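You operate a simulated robot arm through the tools that you are given. There is no shell and no other tool. Be economical: measure what you need, move in short steps, check, and stop when the job is done.

You run a simulated robot arm. Do the job below in one go: nothing can be reset, and whatever is moved stays where it is left.

TASK
Roll the dented tub's rim true and nest it in lot two.
Fine: swing the rollers back to rest.

It is judged by the outcome, as a careful person would: the job done as asked, and still so three seconds after it is handed in. It fails if anything else is knocked over, pushed out of place, dropped, spilled or broken.

THE ROBOT
A 7-joint arm with a two-finger parallel gripper on a trunk, on a base that drives. Base frame: it is fixed to the floor where the robot stands at the start and does not move with it; the origin is under the middle of the robot, x ahead of it, y to its left, z up. Units: m, degrees, N and s.
With the tool pointing down near the work surface it reaches from about 0.36 to 0.78 m from the robot's upright axis, wherever it stands. Its first joint turns from -166.0 to 166.0 degrees. Places, roughly: block of the rim roller [0.6, -0.8, 0.8]; gold stack marked lot two [-1.25, 0, 0.75]; round ring with three brass rollers [0.6, -0.8, 0.8]. Payload 3.91 kg.
The tool frame sits at the grasp point between the pads (the TCP): z along the fingers, y along the line on which they close. The tips reach 0.03 m beyond it. Largest opening 0.11 m; finger width 0.02, thickness 0.01; the body of the gripper, 0.048 by 0.112 m, starts 0.055 m behind the TCP.
Orientation is told as [roll, pitch, yaw] about the base's x, y, z axes, in that order, counted from this pose: with the fingers straight down and closing along the base's y, the tool's x points along the base's -x, its y along +y and its z along -z.

THE INTERFACE
- The arm moves only by the tool servo_tool. Its argument "rows" is a list of rows, each a list of 3 entries, a list of its own where there are three numbers: the shift along the tool's x, y, z in m, then the turn, a rotation vector about the tool's x, y, z in degrees, then the finger opening in m, from 0 to 0.11. In form: [[[dx, dy, dz], [wx, wy, wz], grip], ...]. A call has 1 to 10 rows; each row is the pose to reach, as a shift and turn from the pose commanded when the call began, along the tool's axes at that moment. Rows are played at 5 a second. More than 0.05 m and 8.6 degrees between two rows, or a gripper value outside its range, and nothing of the call is played. A pose out of reach is approached as far as the arm can. The call stops where the force on the tool passes 60 N (or 10 N more than at its start, if that is more) or the arm is blocked; 0.2 s more then pass. Each finger travels about 0.153 m/s and halts on what it meets, pressing with about 28 N; the grip force reading is that of the motor and also rises with nothing between the fingers. The clock runs only during rows and for 0.2 s after the last one: add rows that repeat a pose to give the fingers time. The reply holds the time, the measured pose of the TCP, the force on the tool along the base axes, the opening and the grip force, in the units named above and with some noise, with the torque about the TCP (base axes, N m) and any sound that the robot's microphone picked up, and new pictures: "pictures" is both (left out), scene, wrist or none.
- Cameras (640 x 400 px; columns grow to the right, rows downward): "scene" is now at [-0.0178, 0.0867, 1.4254]; the picture's right is [-0.74, -0.67, 0.00], its down [-0.44, 0.48, -0.76] and it looks along [0.51, -0.56, -0.65] (base axes); focal length 284 px, centre (320, 200). "wrist" rides on the gripper at [0.077, 0.007, -0.114] in the tool frame; the picture's right is [-0.09, 1.00, 0.00], its down [-0.80, -0.07, -0.59] and it looks along [-0.59, -0.05, 0.80] (tool axes); focal length 270 px, centre (320, 200). There is no depth. A picture from a camera that has moved, and an enlarged one, comes with that camera's place and axes in the base frame and with its lens.
- lift_body(by): slides the trunk up (or, below 0, down) by that many m; the arm and the scene camera ride with it, the base frame stays. It gives what a move gives, with no picture.
- roll_base(legs): drives the robot by 1 to 6 legs, each [ahead, turn to the left] in m and degrees, along the robot's own axes; the way and the turn of a leg run together, so that a leg with both is an arc; at most 1.5 m and 180 degrees a leg. The arm and the cameras ride along, it lands a little off, and it stops where it bumps. It gives what a move gives, and a new picture of the scene camera.
- head_to(pan, tilt): turns the head with the scene camera to pan (to the left, within 155 degrees either way) and tilt (down, from -29 to 69), counted from straight ahead of the robot. It gives what a move gives, and a new picture of the scene camera.
- close_up(camera, box): a new picture of the part [left, top, right, bottom] of that camera's present view, enlarged. No time passes.
- sign_off(): hands the job in; it is judged then, once.

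Work in short steps. Places have to be worked out from the pictures, the camera data and where the tool is seen: move nearer, look again, correct. Check each grasp and each placing, and mend what went wrong. You have 120 turns and 260 pictures in all, those below and enlarged ones among them. Open the gripper and draw the arm clear of the work before you hand the job in, unless the task says otherwise; then end with one line.

The tools are called after "Call:" as a command line: name --argument value ..., lists and objects as JSON in quotes. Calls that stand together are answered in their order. servo_tool: Moves the arm, as the interface text tells. Its arguments: {"type":"object","properties":{"rows":{"type":"array","items":{"type":"array"}},"pictures":{"type":"string","enum":["both","scene","wrist","none"]}},"required":["rows"]} The other tools are called the same way: lift_body (by) slides the trunk up or down; roll_base (legs) drives the base; head_to (pan, tilt) turns the head that bears the scene camera; close_up (camera, box) takes an enlarged picture of a part of a camera's view; sign_off () hands the job in.

At the start:

```text
clock: 0.0
eef_pos: [0.1839, -0.3526, 1.1674]
orientation: [0.0, 0.0, 0.0]
ft_force: [-0.1, -0.2, -0.3]
ft_torque: [0.04, 0.01, 0.01]
finger_gap: 0.1099
gripper_force: 0.0
trunk travel left (down, up): [-0.4, 0.21]
robot x, y, heading: [0.0029, -0.0007, -0.1]
head pan, tilt: [-47.9, 40.6]
```

scene: 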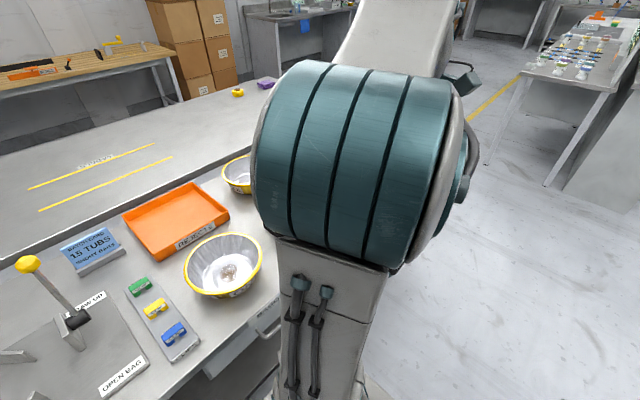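
wrist: 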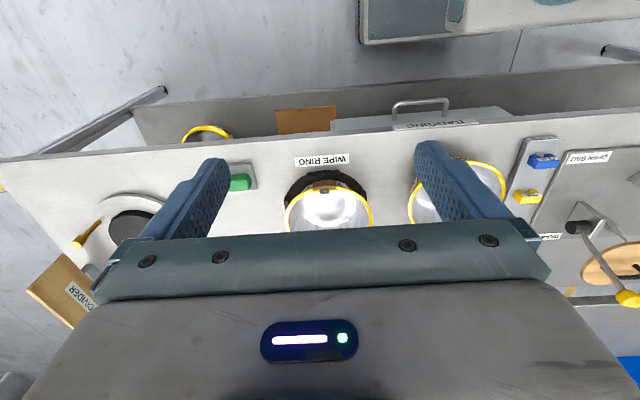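

The arm hides the work; I turn the head to look around first.

Call:
head_to --pan -75 --tilt 35

Call:
head_to --pan -25 --tilt 40

Call:
head_to --pan 150 --tilt 30

```text
clock: 0.9
eef_pos: [0.1838, -0.353, 1.1674]
orientation: [0.0, 0.0, 0.0]
ft_force: [-0.3, 0.2, -0.1]
ft_torque: [-0.03, -0.03, 0.03]
finger_gap: 0.1101
gripper_force: 0.1
trunk travel left (down, up): [-0.4, 0.21]
robot x, y, heading: [-0.0037, -0.0023, -0.2]
head pan, tilt: [-75.0, 35.0]
camera scene: at [-0.0517, 0.0644, 1.4338], right [-0.97, -0.26, 0.0], down [-0.15, 0.55, -0.82], along [0.21, -0.79, -0.57], focal length 284 px, centre (320, 200)
```

scene: 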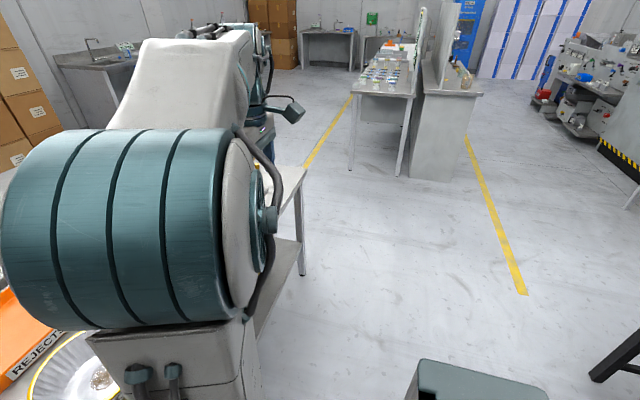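

```text
clock: 2.1
eef_pos: [0.1838, -0.3529, 1.1672]
orientation: [0.1, -0.1, -0.1]
ft_force: [0.8, 0.4, 0.3]
ft_torque: [0.0, 0.03, 0.03]
finger_gap: 0.1102
gripper_force: 0.1
trunk travel left (down, up): [-0.4, 0.21]
robot x, y, heading: [-0.0001, 0.0014, -0.4]
head pan, tilt: [-25.0, 40.0]
camera scene: at [0.0025, 0.1135, 1.4262], right [-0.42, -0.91, 0.0], down [-0.58, 0.27, -0.77], along [0.69, -0.32, -0.64], focal length 284 px, centre (320, 200)
```

scene: 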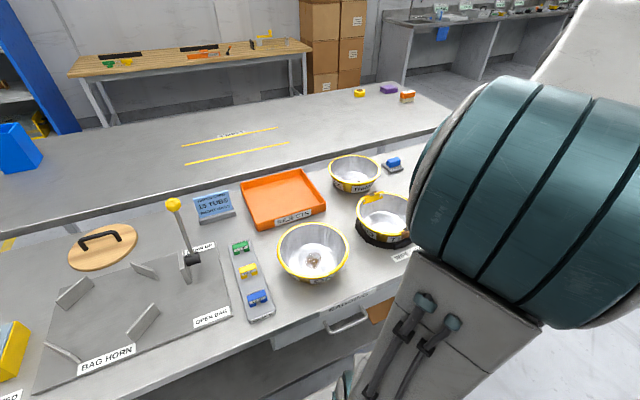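

```text
clock: 4.7
eef_pos: [0.183, -0.3526, 1.166]
orientation: [0.0, 0.0, 0.0]
ft_force: [0.6, -1.3, -0.2]
ft_torque: [0.0, 0.0, 0.02]
finger_gap: 0.11
gripper_force: 0.0
trunk travel left (down, up): [-0.4, 0.21]
robot x, y, heading: [0.004, 0.0006, 0.2]
head pan, tilt: [150.0, 30.0]
camera scene: at [-0.1528, 0.1947, 1.4416], right [0.5, 0.87, 0.0], down [0.43, -0.25, -0.87], along [-0.75, 0.43, -0.5], focal length 284 px, centre (320, 200)
```

scene: 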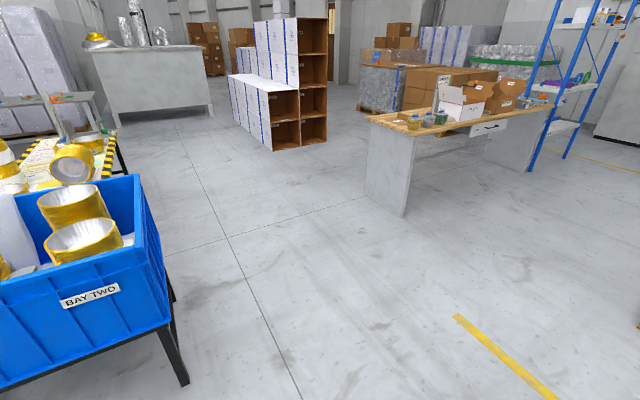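

Call:
head_to --pan -155 --tilt 35

Call:
head_to --pan -120 --tilt 35

Call:
head_to --pan 90 --tilt 35

```text
clock: 8.9
eef_pos: [0.1838, -0.3531, 1.1681]
orientation: [0.0, 0.0, 0.0]
ft_force: [-0.2, 0.1, 0.3]
ft_torque: [-0.01, 0.03, -0.01]
finger_gap: 0.1101
gripper_force: 0.0
trunk travel left (down, up): [-0.4, 0.21]
robot x, y, heading: [-0.002, -0.0016, -0.3]
head pan, tilt: [-154.7, 35.0]
camera scene: at [-0.1541, 0.1118, 1.4338], right [-0.43, 0.9, 0.0], down [0.52, 0.25, -0.82], along [-0.74, -0.35, -0.57], focal length 284 px, centre (320, 200)
```

scene: 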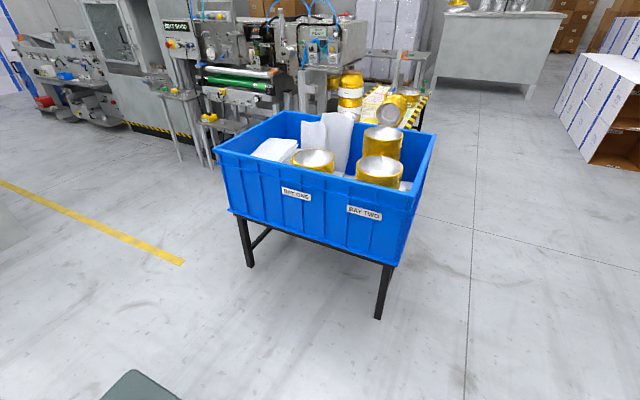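

```text
clock: 9.9
eef_pos: [0.1823, -0.3535, 1.1676]
orientation: [0.0, -0.1, 0.0]
ft_force: [0.4, -0.5, 0.1]
ft_torque: [0.03, 0.02, -0.01]
finger_gap: 0.1103
gripper_force: 0.0
trunk travel left (down, up): [-0.4, 0.21]
robot x, y, heading: [0.0004, -0.0, -0.1]
head pan, tilt: [-120.0, 35.0]
camera scene: at [-0.1186, 0.0732, 1.4338], right [-0.87, 0.5, 0.0], down [0.29, 0.5, -0.82], along [-0.41, -0.71, -0.57], focal length 284 px, centre (320, 200)
```

scene: 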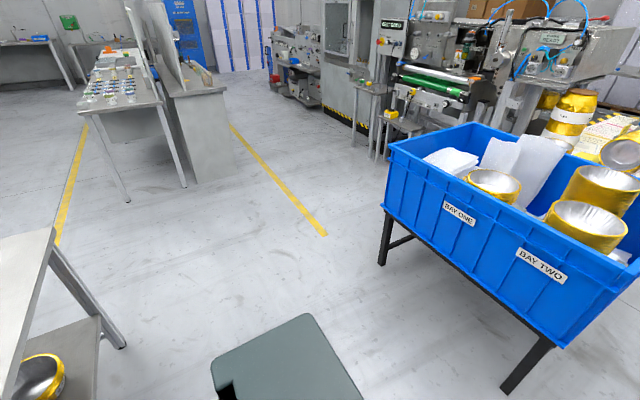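

```text
clock: 12.9
eef_pos: [0.1823, -0.3536, 1.1675]
orientation: [0.0, 0.0, -0.1]
ft_force: [-0.2, 0.1, 0.5]
ft_torque: [-0.03, -0.02, -0.01]
finger_gap: 0.1099
gripper_force: 0.0
trunk travel left (down, up): [-0.4, 0.21]
robot x, y, heading: [-0.0002, -0.0043, -0.0]
head pan, tilt: [90.0, 35.0]
camera scene: at [-0.0745, 0.2375, 1.4338], right [1.0, 0.0, 0.0], down [0.0, -0.57, -0.82], along [0.0, 0.82, -0.57], focal length 284 px, centre (320, 200)
```

scene: 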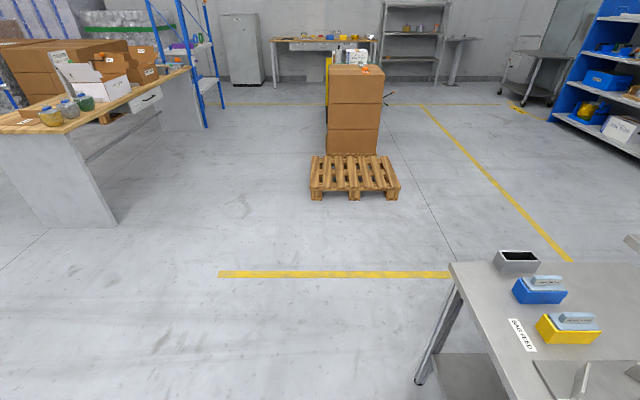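

I look closer at the crate and its labels.

Call:
head_to --pan -155 --tilt 35

Call:
close_up --camera "scene" --box '[200, 60, 460, 270]'

```text
clock: 16.4
eef_pos: [0.1826, -0.3536, 1.1669]
orientation: [0.1, 0.0, -0.1]
ft_force: [0.0, -1.0, 0.5]
ft_torque: [-0.02, 0.0, 0.0]
finger_gap: 0.11
gripper_force: 0.0
trunk travel left (down, up): [-0.4, 0.21]
robot x, y, heading: [-0.0037, 0.0013, 0.1]
head pan, tilt: [-154.7, 35.0]
camera scene: at [-0.1541, 0.1118, 1.4338], right [-0.43, 0.9, 0.0], down [0.52, 0.25, -0.82], along [-0.74, -0.35, -0.57], focal length 284 px, centre (320, 200)
```

scene: 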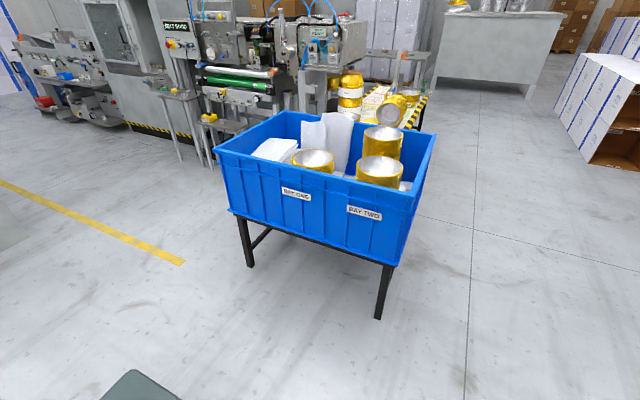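

```text
1.90 times, centred on (330, 165) of scene
camera zoom: at [-0.1541, 0.1118, 1.4338], right [-0.43, 0.9, 0.0], down [0.52, 0.25, -0.82], along [-0.74, -0.35, -0.57], focal length 541 px, centre (301, 267)
```

zoom: 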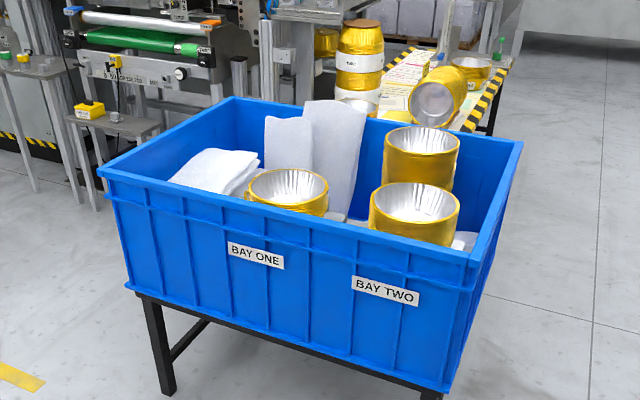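

I zoom into the wrist view to see the table's right part, and then drive over there.

Call:
close_up --camera "wrist" --box '[0, 80, 320, 280]'

Call:
roll_base --legs '[[0, -90], [0.7, 0], [0, 90]]'

Call:
head_to --pan 0 --tilt 45

```text
2.00 times, centred on (160, 180) of wrist
camera zoom: at [0.1052, -0.3471, 1.2824], right [0.09, 1.0, 0.0], down [0.8, -0.07, 0.59], along [0.59, -0.05, -0.8], focal length 541 px, centre (640, 240)
```

zoom: 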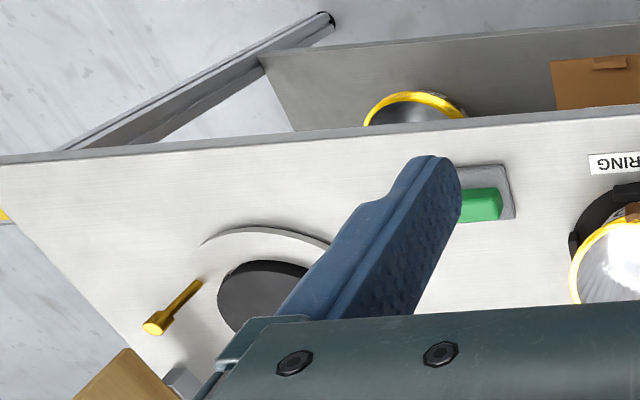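

```text
clock: 27.9
eef_pos: [0.1839, -1.0559, 1.1664]
orientation: [0.0, 0.0, -0.3]
ft_force: [-0.2, 0.0, -1.0]
ft_torque: [-0.01, 0.01, 0.03]
finger_gap: 0.1099
gripper_force: 0.1
trunk travel left (down, up): [-0.4, 0.21]
robot x, y, heading: [-0.0001, -0.7033, -0.6]
head pan, tilt: [-154.7, 35.0]
camera scene: at [-0.1514, -0.5891, 1.4338], right [-0.42, 0.91, 0.0], down [0.52, 0.24, -0.82], along [-0.74, -0.35, -0.57], focal length 284 px, centre (320, 200)
```

scene: 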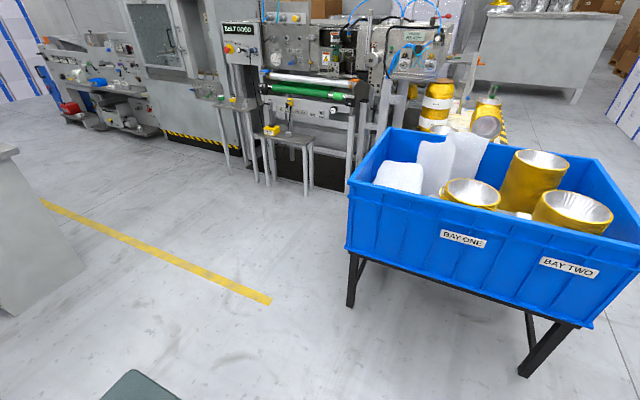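

```text
clock: 30.2
eef_pos: [0.1827, -1.0572, 1.1664]
orientation: [0.0, 0.0, -0.4]
ft_force: [0.0, -0.1, -0.1]
ft_torque: [0.05, 0.0, 0.0]
finger_gap: 0.1102
gripper_force: 0.1
trunk travel left (down, up): [-0.4, 0.21]
robot x, y, heading: [0.0006, -0.7001, -0.5]
head pan, tilt: [0.0, 45.0]
camera scene: at [0.0097, -0.5524, 1.419], right [-0.01, -1.0, 0.0], down [-0.71, 0.0, -0.71], along [0.71, 0.0, -0.71], focal length 284 px, centre (320, 200)
```

scene: 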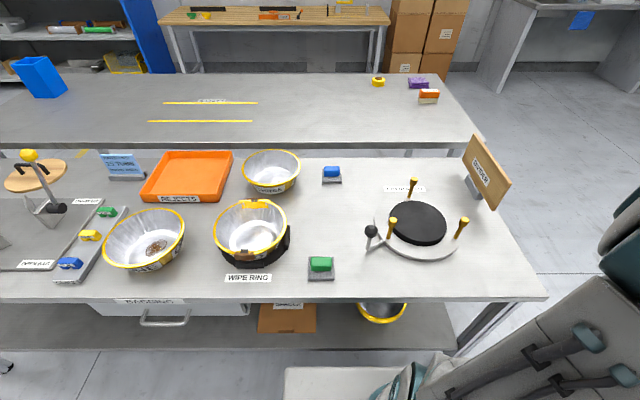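

Good view. Now enlarge each of the parts.

Call:
close_up --camera "scene" --box '[340, 120, 540, 270]'

Call:
close_up --camera "scene" --box '[90, 140, 350, 290]'

Call:
close_up --camera "scene" --box '[240, 280, 440, 360]'

Call:
close_up --camera "scene" --box '[0, 130, 150, 230]'

```text
2.67 times, centred on (440, 195) of scene
camera zoom: at [0.0097, -0.5524, 1.419], right [-0.01, -1.0, 0.0], down [-0.71, 0.0, -0.71], along [0.71, 0.0, -0.71], focal length 758 px, centre (0, 213)
```

zoom: 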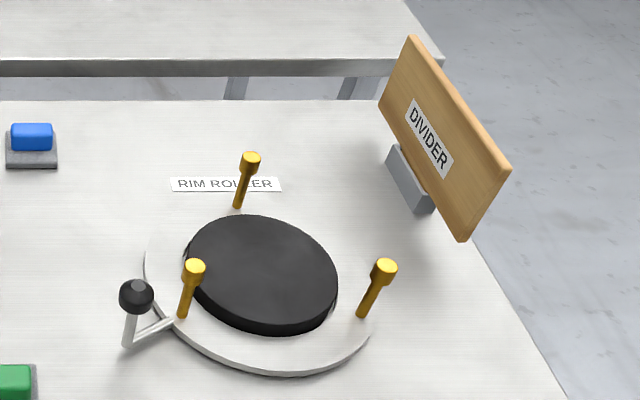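

```text
2.46 times, centred on (220, 215) of scene
camera zoom: at [0.0097, -0.5524, 1.419], right [-0.01, -1.0, 0.0], down [-0.71, 0.0, -0.71], along [0.71, 0.0, -0.71], focal length 700 px, centre (566, 163)
```

zoom: 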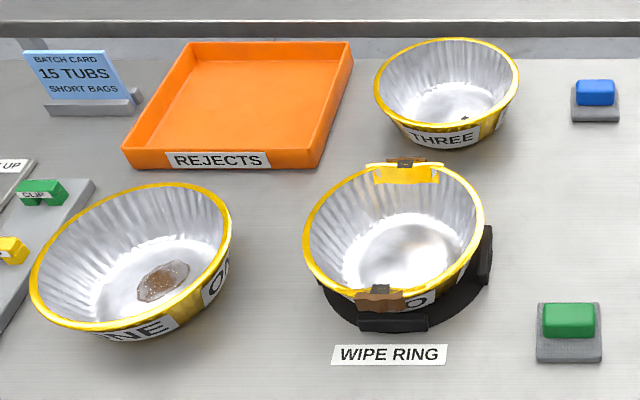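

```text
3.20 times, centred on (340, 320) of scene
camera zoom: at [0.0097, -0.5524, 1.419], right [-0.01, -1.0, 0.0], down [-0.71, 0.0, -0.71], along [0.71, 0.0, -0.71], focal length 909 px, centre (256, -184)
```

zoom: 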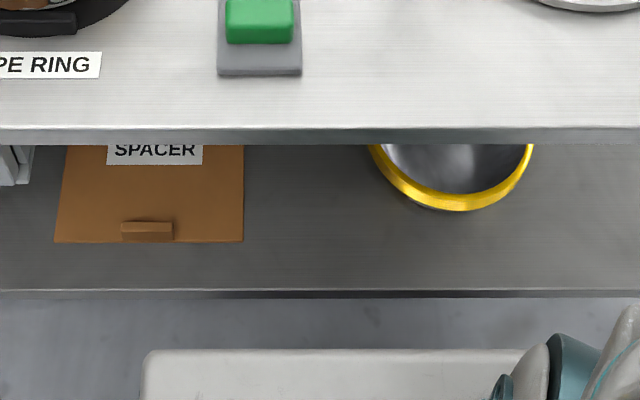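

```text
4.00 times, centred on (75, 180) of scene
camera zoom: at [0.0097, -0.5524, 1.419], right [-0.01, -1.0, 0.0], down [-0.71, 0.0, -0.71], along [0.71, 0.0, -0.71], focal length 1137 px, centre (1300, 280)
```

zoom: 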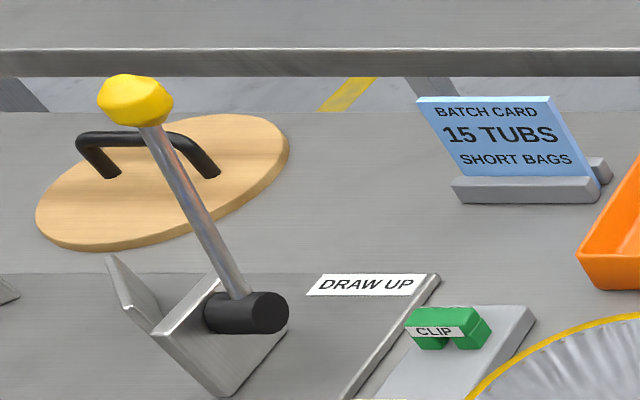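

Call:
close_up --camera "scene" --box '[205, 190, 301, 270]'

Call:
close_up --camera "scene" --box '[96, 200, 192, 280]'

Call:
close_up --camera "scene" --box '[234, 140, 312, 205]'

```text
5.00 times, centred on (253, 230) of scene
camera zoom: at [0.0097, -0.5524, 1.419], right [-0.01, -1.0, 0.0], down [-0.71, 0.0, -0.71], along [0.71, 0.0, -0.71], focal length 1421 px, centre (655, 50)
```

zoom: 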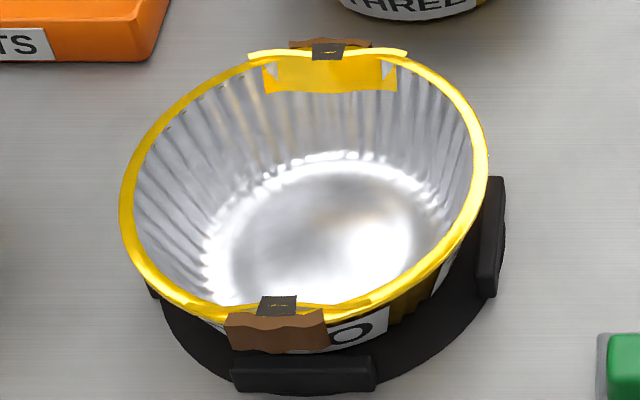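

```text
5.00 times, centred on (144, 240) of scene
camera zoom: at [0.0097, -0.5524, 1.419], right [-0.01, -1.0, 0.0], down [-0.71, 0.0, -0.71], along [0.71, 0.0, -0.71], focal length 1421 px, centre (1200, 0)
```

zoom: 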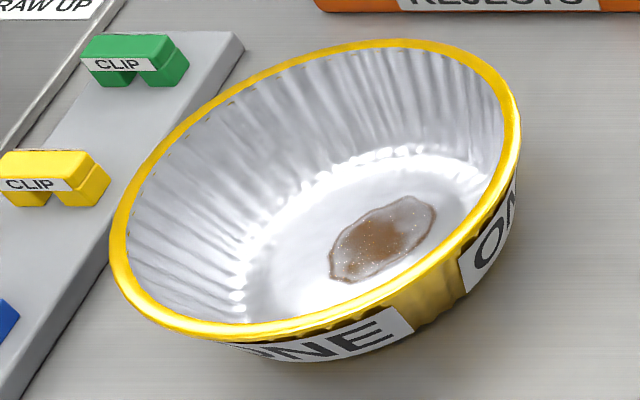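

```text
6.15 times, centred on (273, 172) of scene
camera zoom: at [0.0097, -0.5524, 1.419], right [-0.01, -1.0, 0.0], down [-0.71, 0.0, -0.71], along [0.71, 0.0, -0.71], focal length 1749 px, centre (609, 369)
```

zoom: 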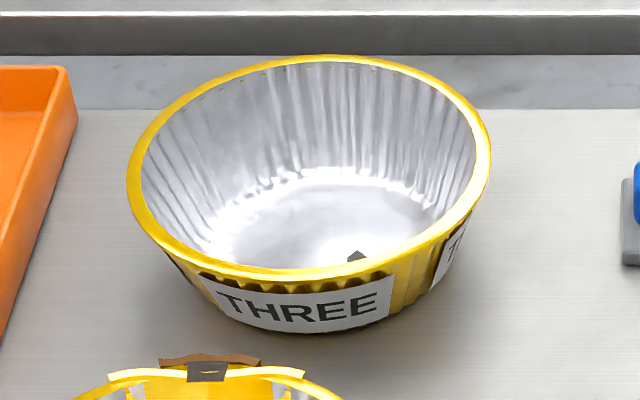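

Tub ONE has residue, TWO (on the wipe ring) has odd rim patches and smears, THREE holds a chip; a fourth tub sits on the lower shelf. I back off a bit and lower the trunk to see that one.

Call:
roll_base --legs '[[-0.4, 0]]'

Call:
lift_body --by -0.3

Call:
head_to --pan -5 --tilt 30

Call:
close_up --camera "scene" --box '[200, 130, 480, 300]'

```text
clock: 32.8
eef_pos: [-0.217, -1.0543, 1.1676]
orientation: [0.1, 0.0, -0.2]
ft_force: [0.2, 0.2, 0.0]
ft_torque: [0.02, -0.03, -0.02]
finger_gap: 0.11
gripper_force: 0.0
trunk travel left (down, up): [-0.4, 0.21]
robot x, y, heading: [-0.3966, -0.6981, -0.0]
head pan, tilt: [0.0, 45.0]
camera scene: at [-0.3917, -0.5505, 1.419], right [0.0, -1.0, 0.0], down [-0.71, 0.0, -0.71], along [0.71, 0.0, -0.71], focal length 284 px, centre (320, 200)
```

scene: 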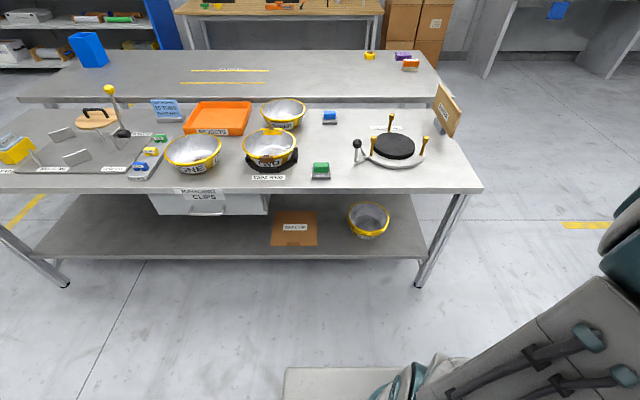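

```text
clock: 35.8
eef_pos: [-0.2164, -1.0541, 0.8676]
orientation: [0.0, 0.0, -0.2]
ft_force: [0.2, 0.1, 0.3]
ft_torque: [0.01, -0.04, 0.03]
finger_gap: 0.1101
gripper_force: 0.0
trunk travel left (down, up): [-0.1, 0.51]
robot x, y, heading: [-0.3995, -0.6991, -0.2]
head pan, tilt: [0.0, 45.0]
```

```text
clock: 36.5
eef_pos: [-0.2156, -1.0545, 0.8671]
orientation: [0.0, 0.1, -0.1]
ft_force: [0.2, 0.2, -0.1]
ft_torque: [-0.04, 0.01, -0.04]
finger_gap: 0.11
gripper_force: 0.1
trunk travel left (down, up): [-0.1, 0.51]
robot x, y, heading: [-0.3993, -0.7036, -0.1]
head pan, tilt: [-5.0, 30.0]
camera scene: at [-0.3828, -0.5584, 1.1415], right [-0.09, -1.0, 0.0], down [-0.5, 0.05, -0.87], along [0.86, -0.08, -0.5], focal length 284 px, centre (320, 200)
```

scene: 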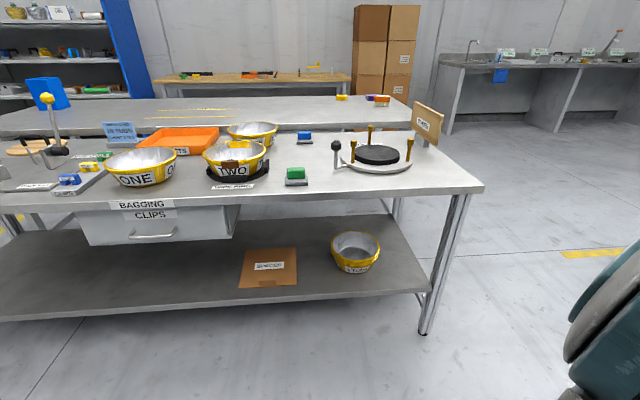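

```text
2.29 times, centred on (340, 215) of scene
camera zoom: at [-0.3828, -0.5584, 1.1415], right [-0.09, -1.0, 0.0], down [-0.5, 0.05, -0.87], along [0.86, -0.08, -0.5], focal length 650 px, centre (274, 166)
```

zoom: 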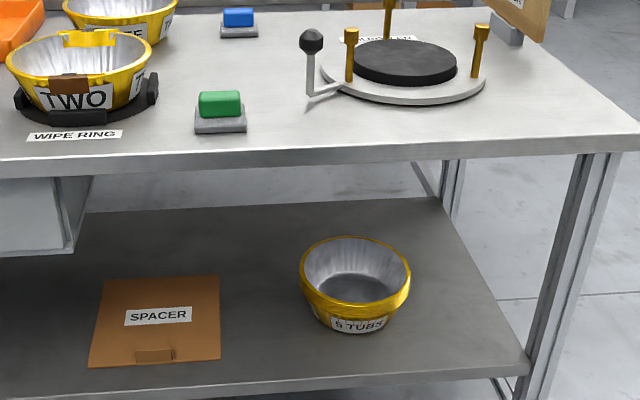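

Call:
close_up --camera "scene" --box '[315, 220, 395, 280]'

Call:
close_up --camera "scene" --box '[190, 110, 290, 190]'

Call:
close_up --camera "scene" --box '[90, 130, 190, 200]'

Call:
close_up --camera "scene" --box '[320, 100, 450, 185]'

```text
6.67 times, centred on (355, 250) of scene
camera zoom: at [-0.3828, -0.5584, 1.1415], right [-0.09, -1.0, 0.0], down [-0.5, 0.05, -0.87], along [0.86, -0.08, -0.5], focal length 1895 px, centre (87, -133)
```

zoom: 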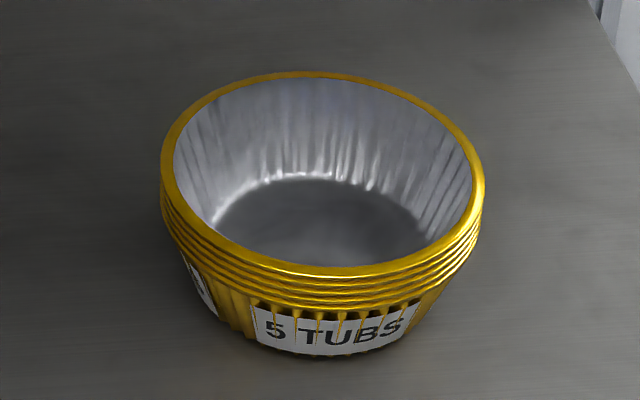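

```text
5.00 times, centred on (240, 150) of scene
camera zoom: at [-0.3828, -0.5584, 1.1415], right [-0.09, -1.0, 0.0], down [-0.5, 0.05, -0.87], along [0.86, -0.08, -0.5], focal length 1421 px, centre (720, 450)
```

zoom: 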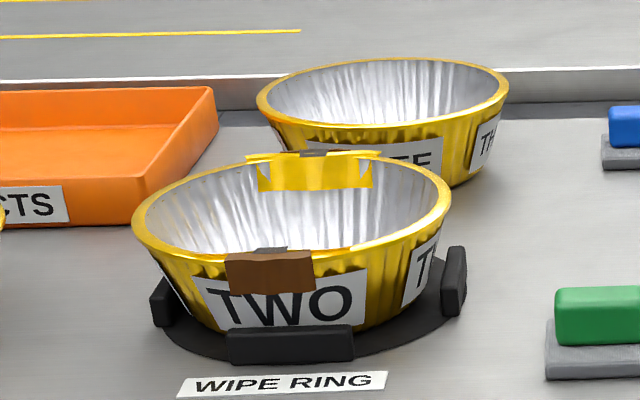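

```text
5.71 times, centred on (140, 165) of scene
camera zoom: at [-0.3828, -0.5584, 1.1415], right [-0.09, -1.0, 0.0], down [-0.5, 0.05, -0.87], along [0.86, -0.08, -0.5], focal length 1624 px, centre (1349, 400)
```

zoom: 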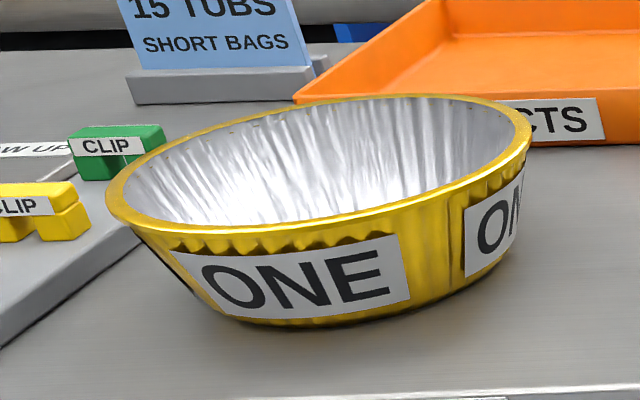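

```text
4.71 times, centred on (385, 142) of scene
camera zoom: at [-0.3828, -0.5584, 1.1415], right [-0.09, -1.0, 0.0], down [-0.5, 0.05, -0.87], along [0.86, -0.08, -0.5], focal length 1337 px, centre (14, 471)
```

zoom: 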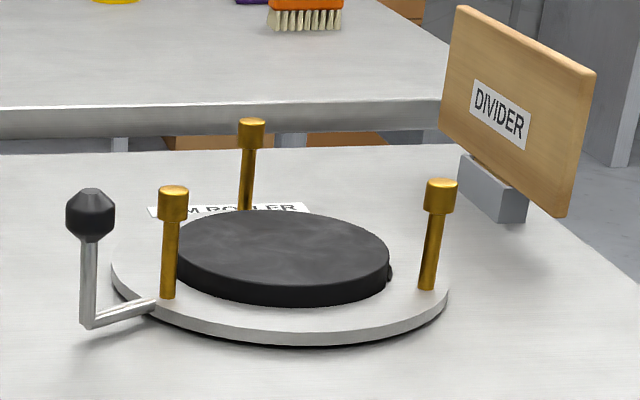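

The shelf tub is a spare 5-stack, round. TWO has odd rim flaps, so it is the candidate. Next, look into the crate from high up.

Call:
lift_body --by 0.51

Call:
head_to --pan 150 --tilt 45

Call:
close_up --camera "scene" --box '[150, 50, 550, 300]'

```text
refused: 0.51 is not a number from -0.4 to 0.4
```

```text
clock: 38.9
eef_pos: [-0.2165, -1.0538, 0.8673]
orientation: [0.0, 0.0, -0.2]
ft_force: [-1.3, -0.5, -0.8]
ft_torque: [0.0, 0.0, 0.01]
finger_gap: 0.1099
gripper_force: 0.0
trunk travel left (down, up): [-0.1, 0.51]
robot x, y, heading: [-0.3955, -0.7015, 0.0]
head pan, tilt: [150.0, 45.0]
camera scene: at [-0.5431, -0.5093, 1.119], right [0.5, 0.86, 0.0], down [0.61, -0.36, -0.71], along [-0.61, 0.36, -0.71], focal length 284 px, centre (320, 200)
```

scene: 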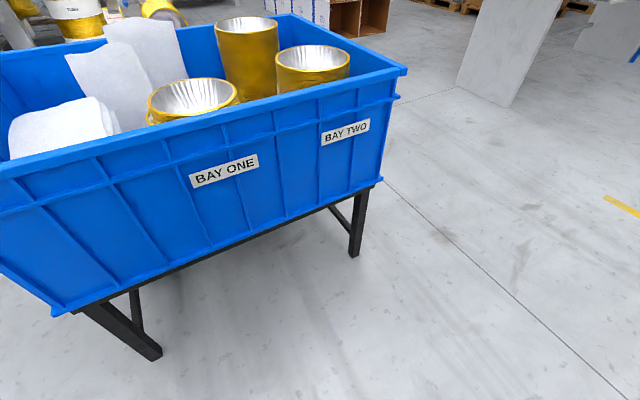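

```text
1.60 times, centred on (350, 175) of scene
camera zoom: at [-0.5431, -0.5093, 1.119], right [0.5, 0.86, 0.0], down [0.61, -0.36, -0.71], along [-0.61, 0.36, -0.71], focal length 455 px, centre (272, 240)
```

zoom: 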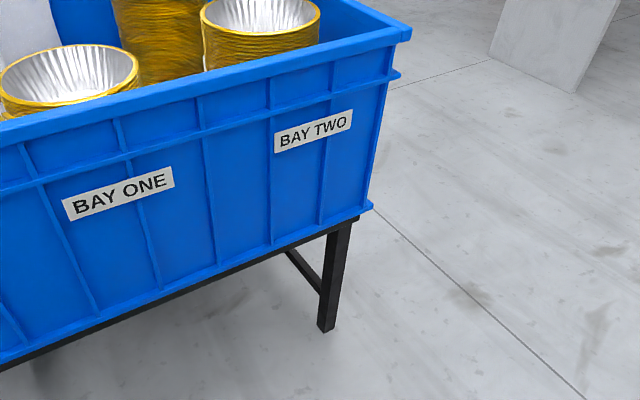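

Call:
lift_body --by 0.4

Call:
lift_body --by 0.11

Call:
head_to --pan 150 --tilt 48

Call:
close_up --camera "scene" --box '[100, 50, 420, 250]'

```text
clock: 42.8
eef_pos: [-0.2166, -1.0532, 1.2682]
orientation: [-0.1, 0.0, -0.2]
ft_force: [0.0, 0.4, -0.5]
ft_torque: [-0.01, -0.01, 0.01]
finger_gap: 0.11
gripper_force: 0.0
trunk travel left (down, up): [-0.5, 0.11]
robot x, y, heading: [-0.3978, -0.6999, -0.1]
head pan, tilt: [150.0, 45.0]
```

```text
clock: 44.2
eef_pos: [-0.217, -1.0539, 1.377]
orientation: [0.0, 0.0, -0.2]
ft_force: [-0.5, 0.3, -0.2]
ft_torque: [0.01, 0.0, -0.04]
finger_gap: 0.1098
gripper_force: 0.0
trunk travel left (down, up): [-0.61, 0.0]
robot x, y, heading: [-0.3978, -0.7037, -0.5]
head pan, tilt: [150.0, 45.0]
```

```text
clock: 44.8
eef_pos: [-0.2176, -1.0534, 1.3781]
orientation: [0.0, -0.1, -0.1]
ft_force: [-0.5, -0.2, -0.7]
ft_torque: [-0.01, -0.01, -0.02]
finger_gap: 0.1099
gripper_force: 0.1
trunk travel left (down, up): [-0.61, 0.0]
robot x, y, heading: [-0.3976, -0.7006, -0.1]
head pan, tilt: [150.0, 48.0]
camera scene: at [-0.541, -0.5106, 1.6248], right [0.5, 0.86, 0.0], down [0.64, -0.37, -0.67], along [-0.58, 0.34, -0.74], focal length 284 px, centre (320, 200)
```

scene: 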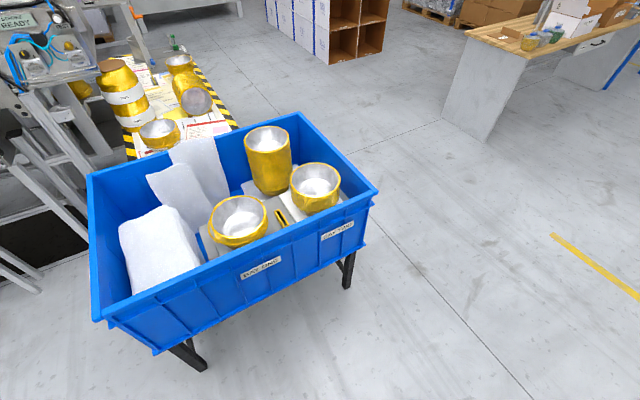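

```text
2.00 times, centred on (260, 150) of scene
camera zoom: at [-0.541, -0.5106, 1.6248], right [0.5, 0.86, 0.0], down [0.64, -0.37, -0.67], along [-0.58, 0.34, -0.74], focal length 568 px, centre (440, 300)
```

zoom: 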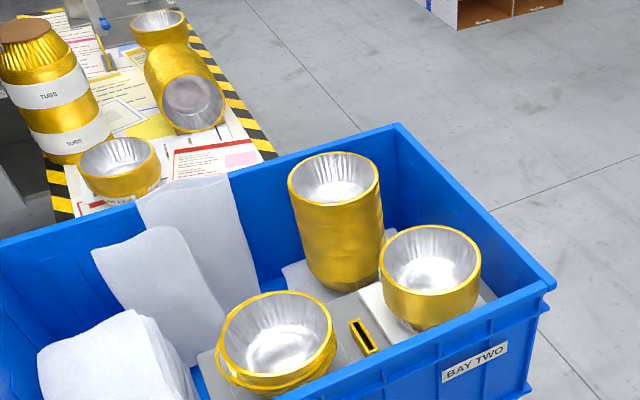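

The near stack in bay two is around (-1.27,-0.1), tall stack behind it. I'll check for lot marks later; now I go to the table, between wipe ring and roller.

Call:
roll_base --legs '[[0, 90], [0.12, 0], [0, -90], [0.37, 0]]'

Call:
lift_body --by -0.21

Call:
head_to --pan 0 --tilt 45

```text
clock: 55.6
eef_pos: [0.1378, -0.9583, 1.3782]
orientation: [0.1, 0.0, -2.8]
ft_force: [-0.7, -0.2, -0.4]
ft_torque: [0.01, 0.0, 0.01]
finger_gap: 0.11
gripper_force: 0.1
trunk travel left (down, up): [-0.61, 0.0]
robot x, y, heading: [-0.0286, -0.5968, -2.6]
head pan, tilt: [150.0, 48.0]
camera scene: at [-0.1602, -0.4016, 1.6249], right [0.54, 0.84, 0.0], down [0.62, -0.4, -0.67], along [-0.56, 0.36, -0.74], focal length 284 px, centre (320, 200)
```

scene: 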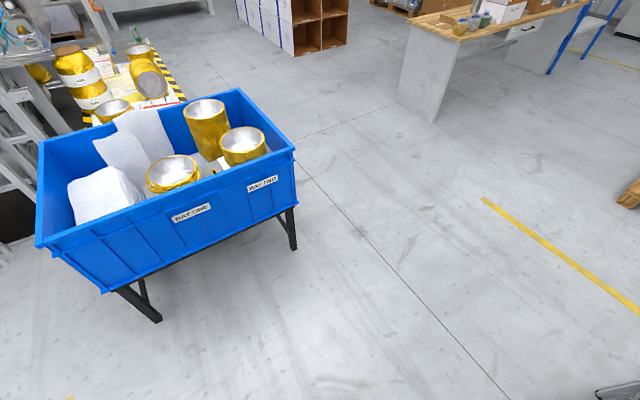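

```text
clock: 57.9
eef_pos: [0.1376, -0.9592, 1.167]
orientation: [-0.1, 0.0, -2.8]
ft_force: [-0.8, -1.1, -0.6]
ft_torque: [0.02, 0.0, -0.03]
finger_gap: 0.1102
gripper_force: 0.0
trunk travel left (down, up): [-0.4, 0.21]
robot x, y, heading: [-0.0288, -0.5947, -3.0]
head pan, tilt: [150.0, 48.0]
```

```text
clock: 60.2
eef_pos: [0.138, -0.9589, 1.1677]
orientation: [0.0, 0.0, -2.7]
ft_force: [0.1, -0.5, 0.1]
ft_torque: [-0.02, 0.02, -0.03]
finger_gap: 0.1098
gripper_force: 0.1
trunk travel left (down, up): [-0.4, 0.21]
robot x, y, heading: [-0.0292, -0.5971, -2.6]
head pan, tilt: [0.0, 45.0]
camera scene: at [-0.0136, -0.4482, 1.419], right [-0.05, -1.0, 0.0], down [-0.71, 0.03, -0.71], along [0.71, -0.03, -0.71], focal length 284 px, centre (320, 200)
```

scene: 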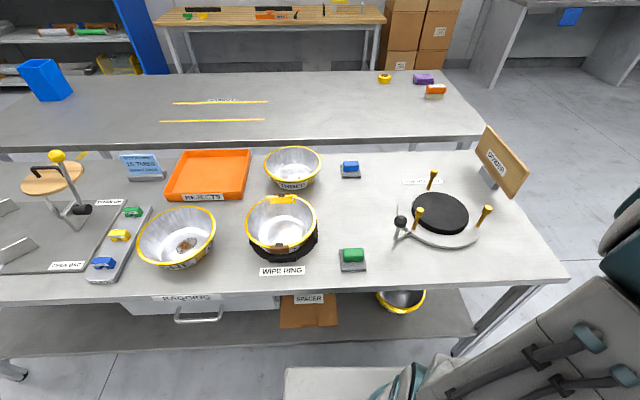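

I swing the arm to the front, above the tub zone, to look with the wrist camera.

Call:
servo_tool --rows '[[[-0.048, 0.002, 0], [0, 0, 0], 0.11], [[-0.096, 0.0045, 0], [0, 0, 0], 0.11], [[-0.139, 0.0166, 0], [0, 0, 0], 0.11], [[-0.178, 0.038, 0], [0, 0, 0], 0.11], [[-0.1965, 0.079, 0], [0, 0, 0], 0.11], [[-0.204, 0.125, 0], [0, 0, 0], 0.11], [[-0.202, 0.17, 0], [0, 0, -1], 0.11], [[-0.2, 0.2147, 0], [0, 0, -2], 0.11], [[-0.198, 0.2596, 0], [0, 0, -2.7], 0.11], [[-0.196, 0.3046, 0], [0, 0, -2.7], 0.11]]' --pictures "none"

Call:
servo_tool --rows '[[[0.03, 0.04, 0], [0, 0, 0], 0.11], [[0.06, 0.08, 0], [0, 0, 0], 0.11], [[0.08, 0.12, 0], [0, 0, 0], 0.11], [[0.08, 0.165, 0], [0, 0, 0], 0.11], [[0.08, 0.21, 0], [0, 0, 0], 0.11], [[0.08, 0.25, 0], [0, 0, 0], 0.11]]' --pictures "both"

```text
clock: 62.4
eef_pos: [0.3485, -0.6632, 1.1676]
orientation: [0.0, -0.1, -0.1]
ft_force: [0.2, 1.3, -0.3]
ft_torque: [-0.03, -0.03, -0.02]
finger_gap: 0.1099
gripper_force: 0.2
trunk travel left (down, up): [-0.4, 0.21]
robot x, y, heading: [-0.0297, -0.5966, -2.7]
head pan, tilt: [0.0, 45.0]
```

```text
clock: 63.8
eef_pos: [0.2693, -0.4134, 1.1675]
orientation: [0.1, 0.0, -0.1]
ft_force: [1.3, 0.4, 0.0]
ft_torque: [0.01, 0.02, 0.01]
finger_gap: 0.1102
gripper_force: 0.2
trunk travel left (down, up): [-0.4, 0.21]
robot x, y, heading: [-0.0258, -0.597, -2.8]
head pan, tilt: [0.0, 45.0]
camera scene: at [-0.0134, -0.4478, 1.4189], right [-0.05, -1.0, 0.0], down [-0.71, 0.03, -0.71], along [0.71, -0.03, -0.71], focal length 284 px, centre (320, 200)
camera wrist: at [0.1914, -0.4078, 1.2819], right [0.09, 1.0, 0.0], down [0.8, -0.07, 0.59], along [0.59, -0.05, -0.8], focal length 270 px, centre (320, 200)
```

scene: 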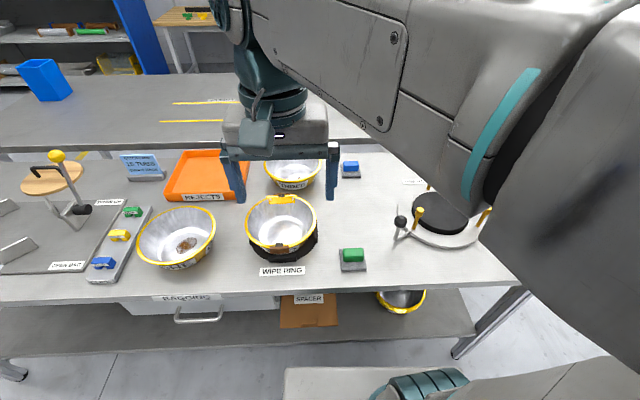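
wrist: 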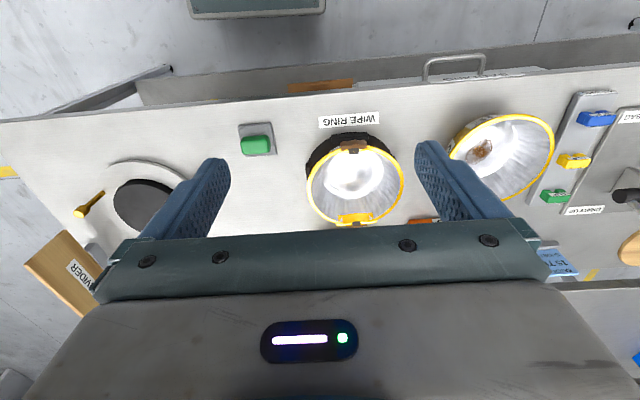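

Call:
close_up --camera "wrist" --box '[300, 120, 420, 235]'

Call:
close_up --camera "wrist" --box '[445, 100, 565, 210]'

Call:
close_up --camera "scene" --box '[240, 150, 330, 265]'

```text
3.48 times, centred on (360, 178) of wrist
camera zoom: at [0.1914, -0.4078, 1.2819], right [0.09, 1.0, 0.0], down [0.8, -0.07, 0.59], along [0.59, -0.05, -0.8], focal length 940 px, centre (181, 278)
```

zoom: 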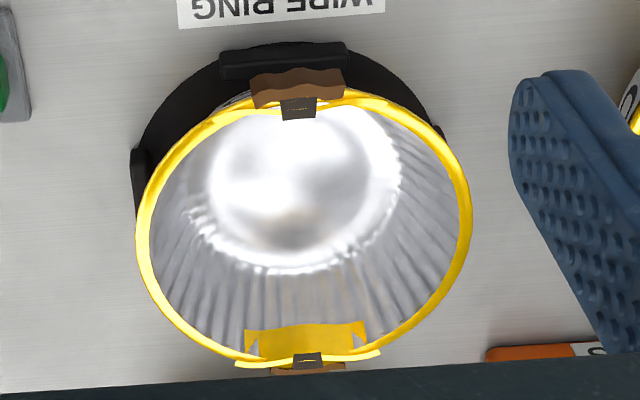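

```text
3.64 times, centred on (505, 155) of wrist
camera zoom: at [0.1914, -0.4078, 1.2819], right [0.09, 1.0, 0.0], down [0.8, -0.07, 0.59], along [0.59, -0.05, -0.8], focal length 983 px, centre (-353, 364)
```

zoom: 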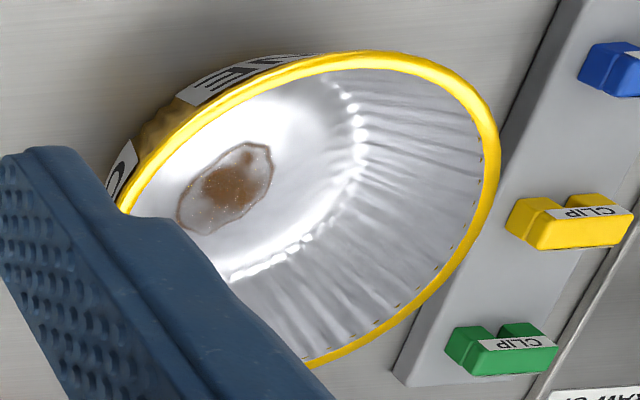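

```text
3.48 times, centred on (285, 208) of scene
camera zoom: at [-0.0134, -0.4478, 1.4189], right [-0.05, -1.0, 0.0], down [-0.71, 0.03, -0.71], along [0.71, -0.03, -0.71], focal length 988 px, centre (442, 174)
```

zoom: 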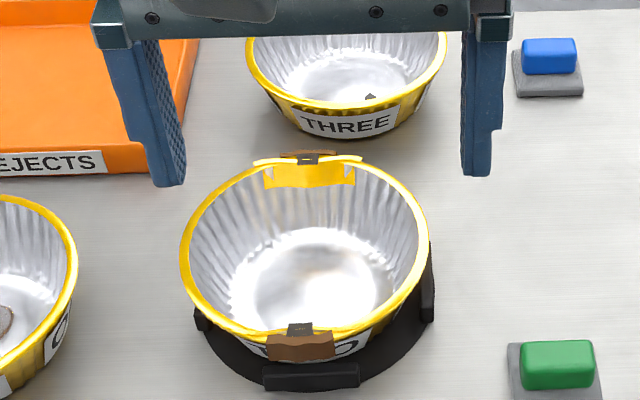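

TWO's rim is visibly kinked front and back: it is the dented tub. I estimate its rim at z≈0.81, centre (0.507,-0.36), radius ≈0.1. I move above its -y side for a closer look.

Call:
servo_tool --rows '[[[-0.034, -0.006, 0.03], [0, 0, 0], 0.11], [[-0.068, -0.012, 0.06], [0, 0, 0], 0.11], [[-0.102, -0.018, 0.09], [0, 0, 0], 0.11], [[-0.136, -0.024, 0.12], [0, 0, 0], 0.11], [[-0.17, -0.03, 0.15], [0, 0, 0], 0.11], [[-0.204, -0.036, 0.18], [0, 0, 0], 0.11], [[-0.238, -0.042, 0.21], [0, 0, 0], 0.11]]'

```text
clock: 65.4
eef_pos: [0.5069, -0.4555, 0.9572]
orientation: [0.0, 0.0, 0.1]
ft_force: [-0.1, 0.2, 0.5]
ft_torque: [0.02, -0.04, -0.01]
finger_gap: 0.1097
gripper_force: 0.1
trunk travel left (down, up): [-0.4, 0.21]
robot x, y, heading: [-0.0241, -0.5982, -3.1]
head pan, tilt: [0.0, 45.0]
camera scene: at [-0.0131, -0.448, 1.419], right [-0.05, -1.0, 0.0], down [-0.71, 0.03, -0.71], along [0.71, -0.03, -0.71], focal length 284 px, centre (320, 200)
camera wrist: at [0.4294, -0.4496, 1.0714], right [0.09, 1.0, 0.0], down [0.8, -0.07, 0.59], along [0.59, -0.05, -0.8], focal length 270 px, centre (320, 200)
```

scene: 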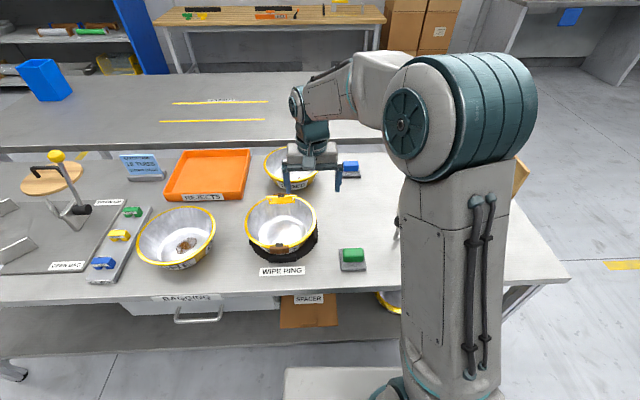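
wrist: 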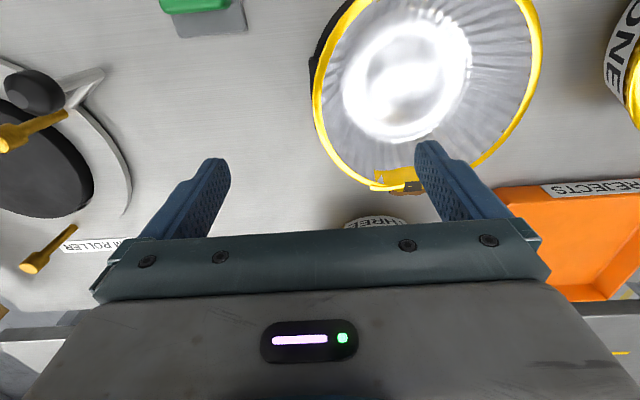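

The rim's -y edge measures y≈-0.462 at z≈0.815. I come down over the rim with fingers astride, shallow pinch (tips ~2 cm below rim).

Call:
servo_tool --rows '[[[0, -0.002, 0.045], [0, 0, 0], 0.08], [[0, -0.003, 0.09], [0, 0, 0], 0.07], [[0, -0.003, 0.115], [0, 0, 0], 0.07]]'

Call:
close_up --camera "scene" --box '[235, 150, 385, 270]'

```text
clock: 66.2
eef_pos: [0.5067, -0.459, 0.8418]
orientation: [-0.1, -0.1, -0.1]
ft_force: [0.0, 0.8, 0.3]
ft_torque: [0.0, 0.01, 0.02]
finger_gap: 0.0698
gripper_force: 0.1
trunk travel left (down, up): [-0.4, 0.21]
robot x, y, heading: [-0.0287, -0.5993, -2.6]
head pan, tilt: [0.0, 45.0]
camera scene: at [-0.0133, -0.448, 1.419], right [-0.05, -1.0, 0.0], down [-0.71, 0.03, -0.71], along [0.71, -0.03, -0.71], focal length 284 px, centre (320, 200)
camera wrist: at [0.4283, -0.4531, 0.9565], right [0.09, 1.0, 0.0], down [0.8, -0.07, 0.59], along [0.59, -0.05, -0.8], focal length 270 px, centre (320, 200)
```

scene: 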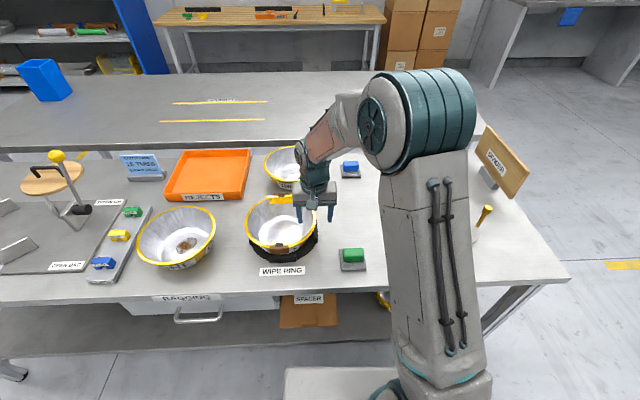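
wrist: 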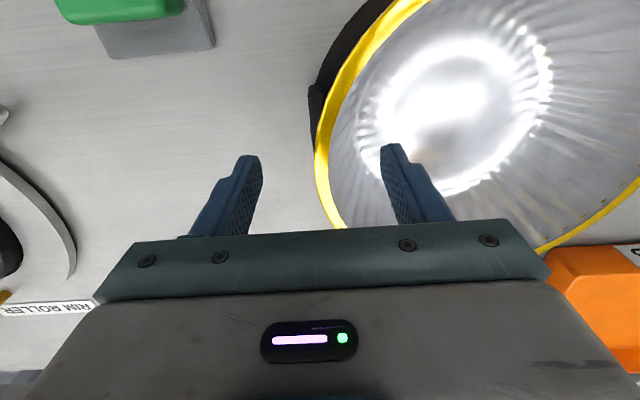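

```text
3.33 times, centred on (310, 210) of scene
camera zoom: at [-0.0133, -0.448, 1.419], right [-0.05, -1.0, 0.0], down [-0.71, 0.03, -0.71], along [0.71, -0.03, -0.71], focal length 947 px, centre (353, 167)
```

zoom: 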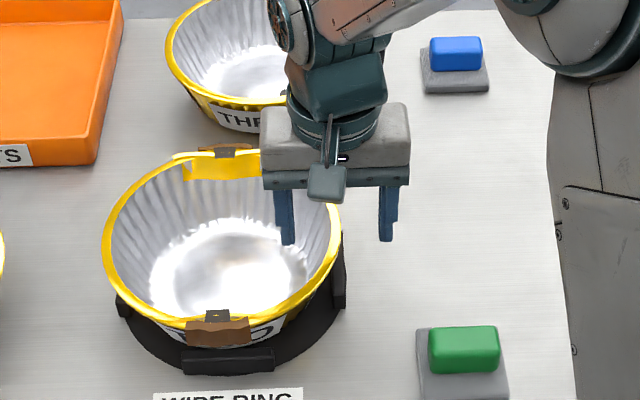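

The rim is centred between the fingers. Descend the last 1.7 cm and close.

Call:
servo_tool --rows '[[[0, 0, 0.009], [0, 0, 0], 0.07], [[0, 0, 0.018], [0, 0, 0], 0.07], [[0, 0, 0.018], [0, 0, 0], 0.03], [[0, 0, 0.018], [0, 0, 0], 0.015], [[0, 0, 0.018], [0, 0, 0], 0.0], [[0, 0, 0.018], [0, 0, 0], 0.0]]'

Call:
close_up --camera "wrist" --box '[180, 80, 480, 260]'

```text
clock: 67.6
eef_pos: [0.5073, -0.4592, 0.8243]
orientation: [0.0, -0.1, -0.2]
ft_force: [5.9, 0.6, 5.6]
ft_torque: [0.74, -0.18, -0.54]
finger_gap: 0.0193
gripper_force: 28.1
trunk travel left (down, up): [-0.4, 0.21]
robot x, y, heading: [-0.0277, -0.5959, -2.8]
head pan, tilt: [0.0, 45.0]
camera scene: at [-0.0131, -0.4483, 1.419], right [-0.05, -1.0, 0.0], down [-0.71, 0.03, -0.71], along [0.71, -0.03, -0.71], focal length 284 px, centre (320, 200)
camera wrist: at [0.4295, -0.4535, 0.9393], right [0.09, 1.0, 0.0], down [0.8, -0.07, 0.6], along [0.59, -0.05, -0.8], focal length 270 px, centre (320, 200)
```

scene: 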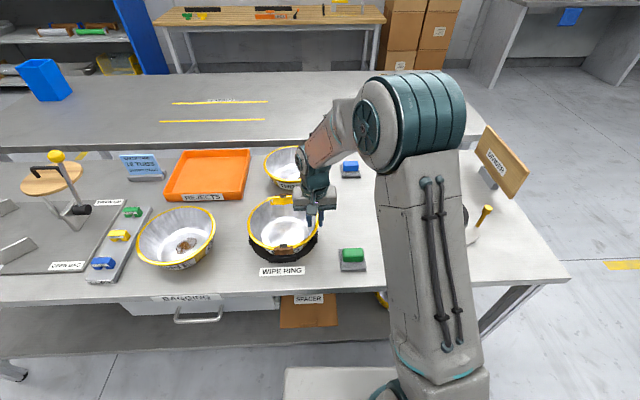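
wrist: 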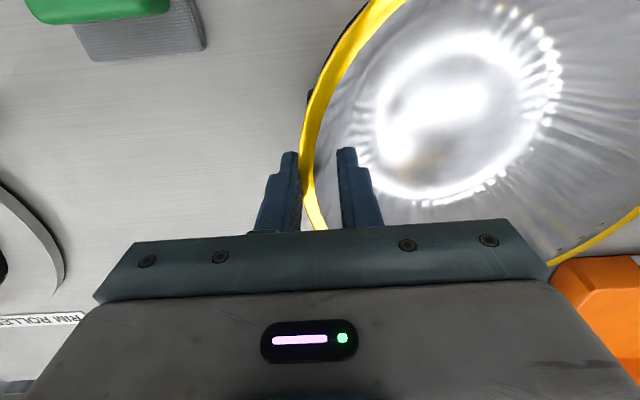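

```text
2.13 times, centred on (330, 170) of wrist
camera zoom: at [0.4295, -0.4535, 0.9393], right [0.09, 1.0, 0.0], down [0.8, -0.07, 0.6], along [0.59, -0.05, -0.8], focal length 577 px, centre (299, 264)
```

zoom: 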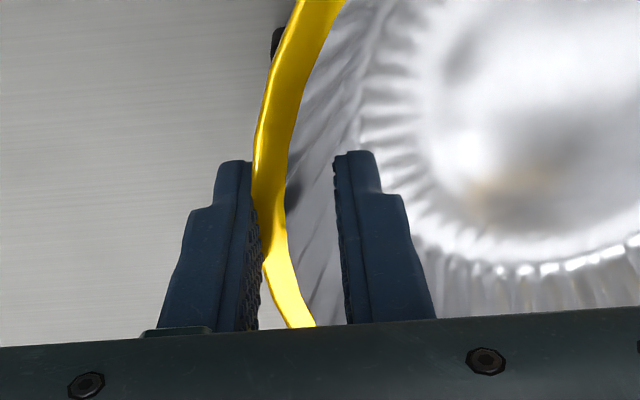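

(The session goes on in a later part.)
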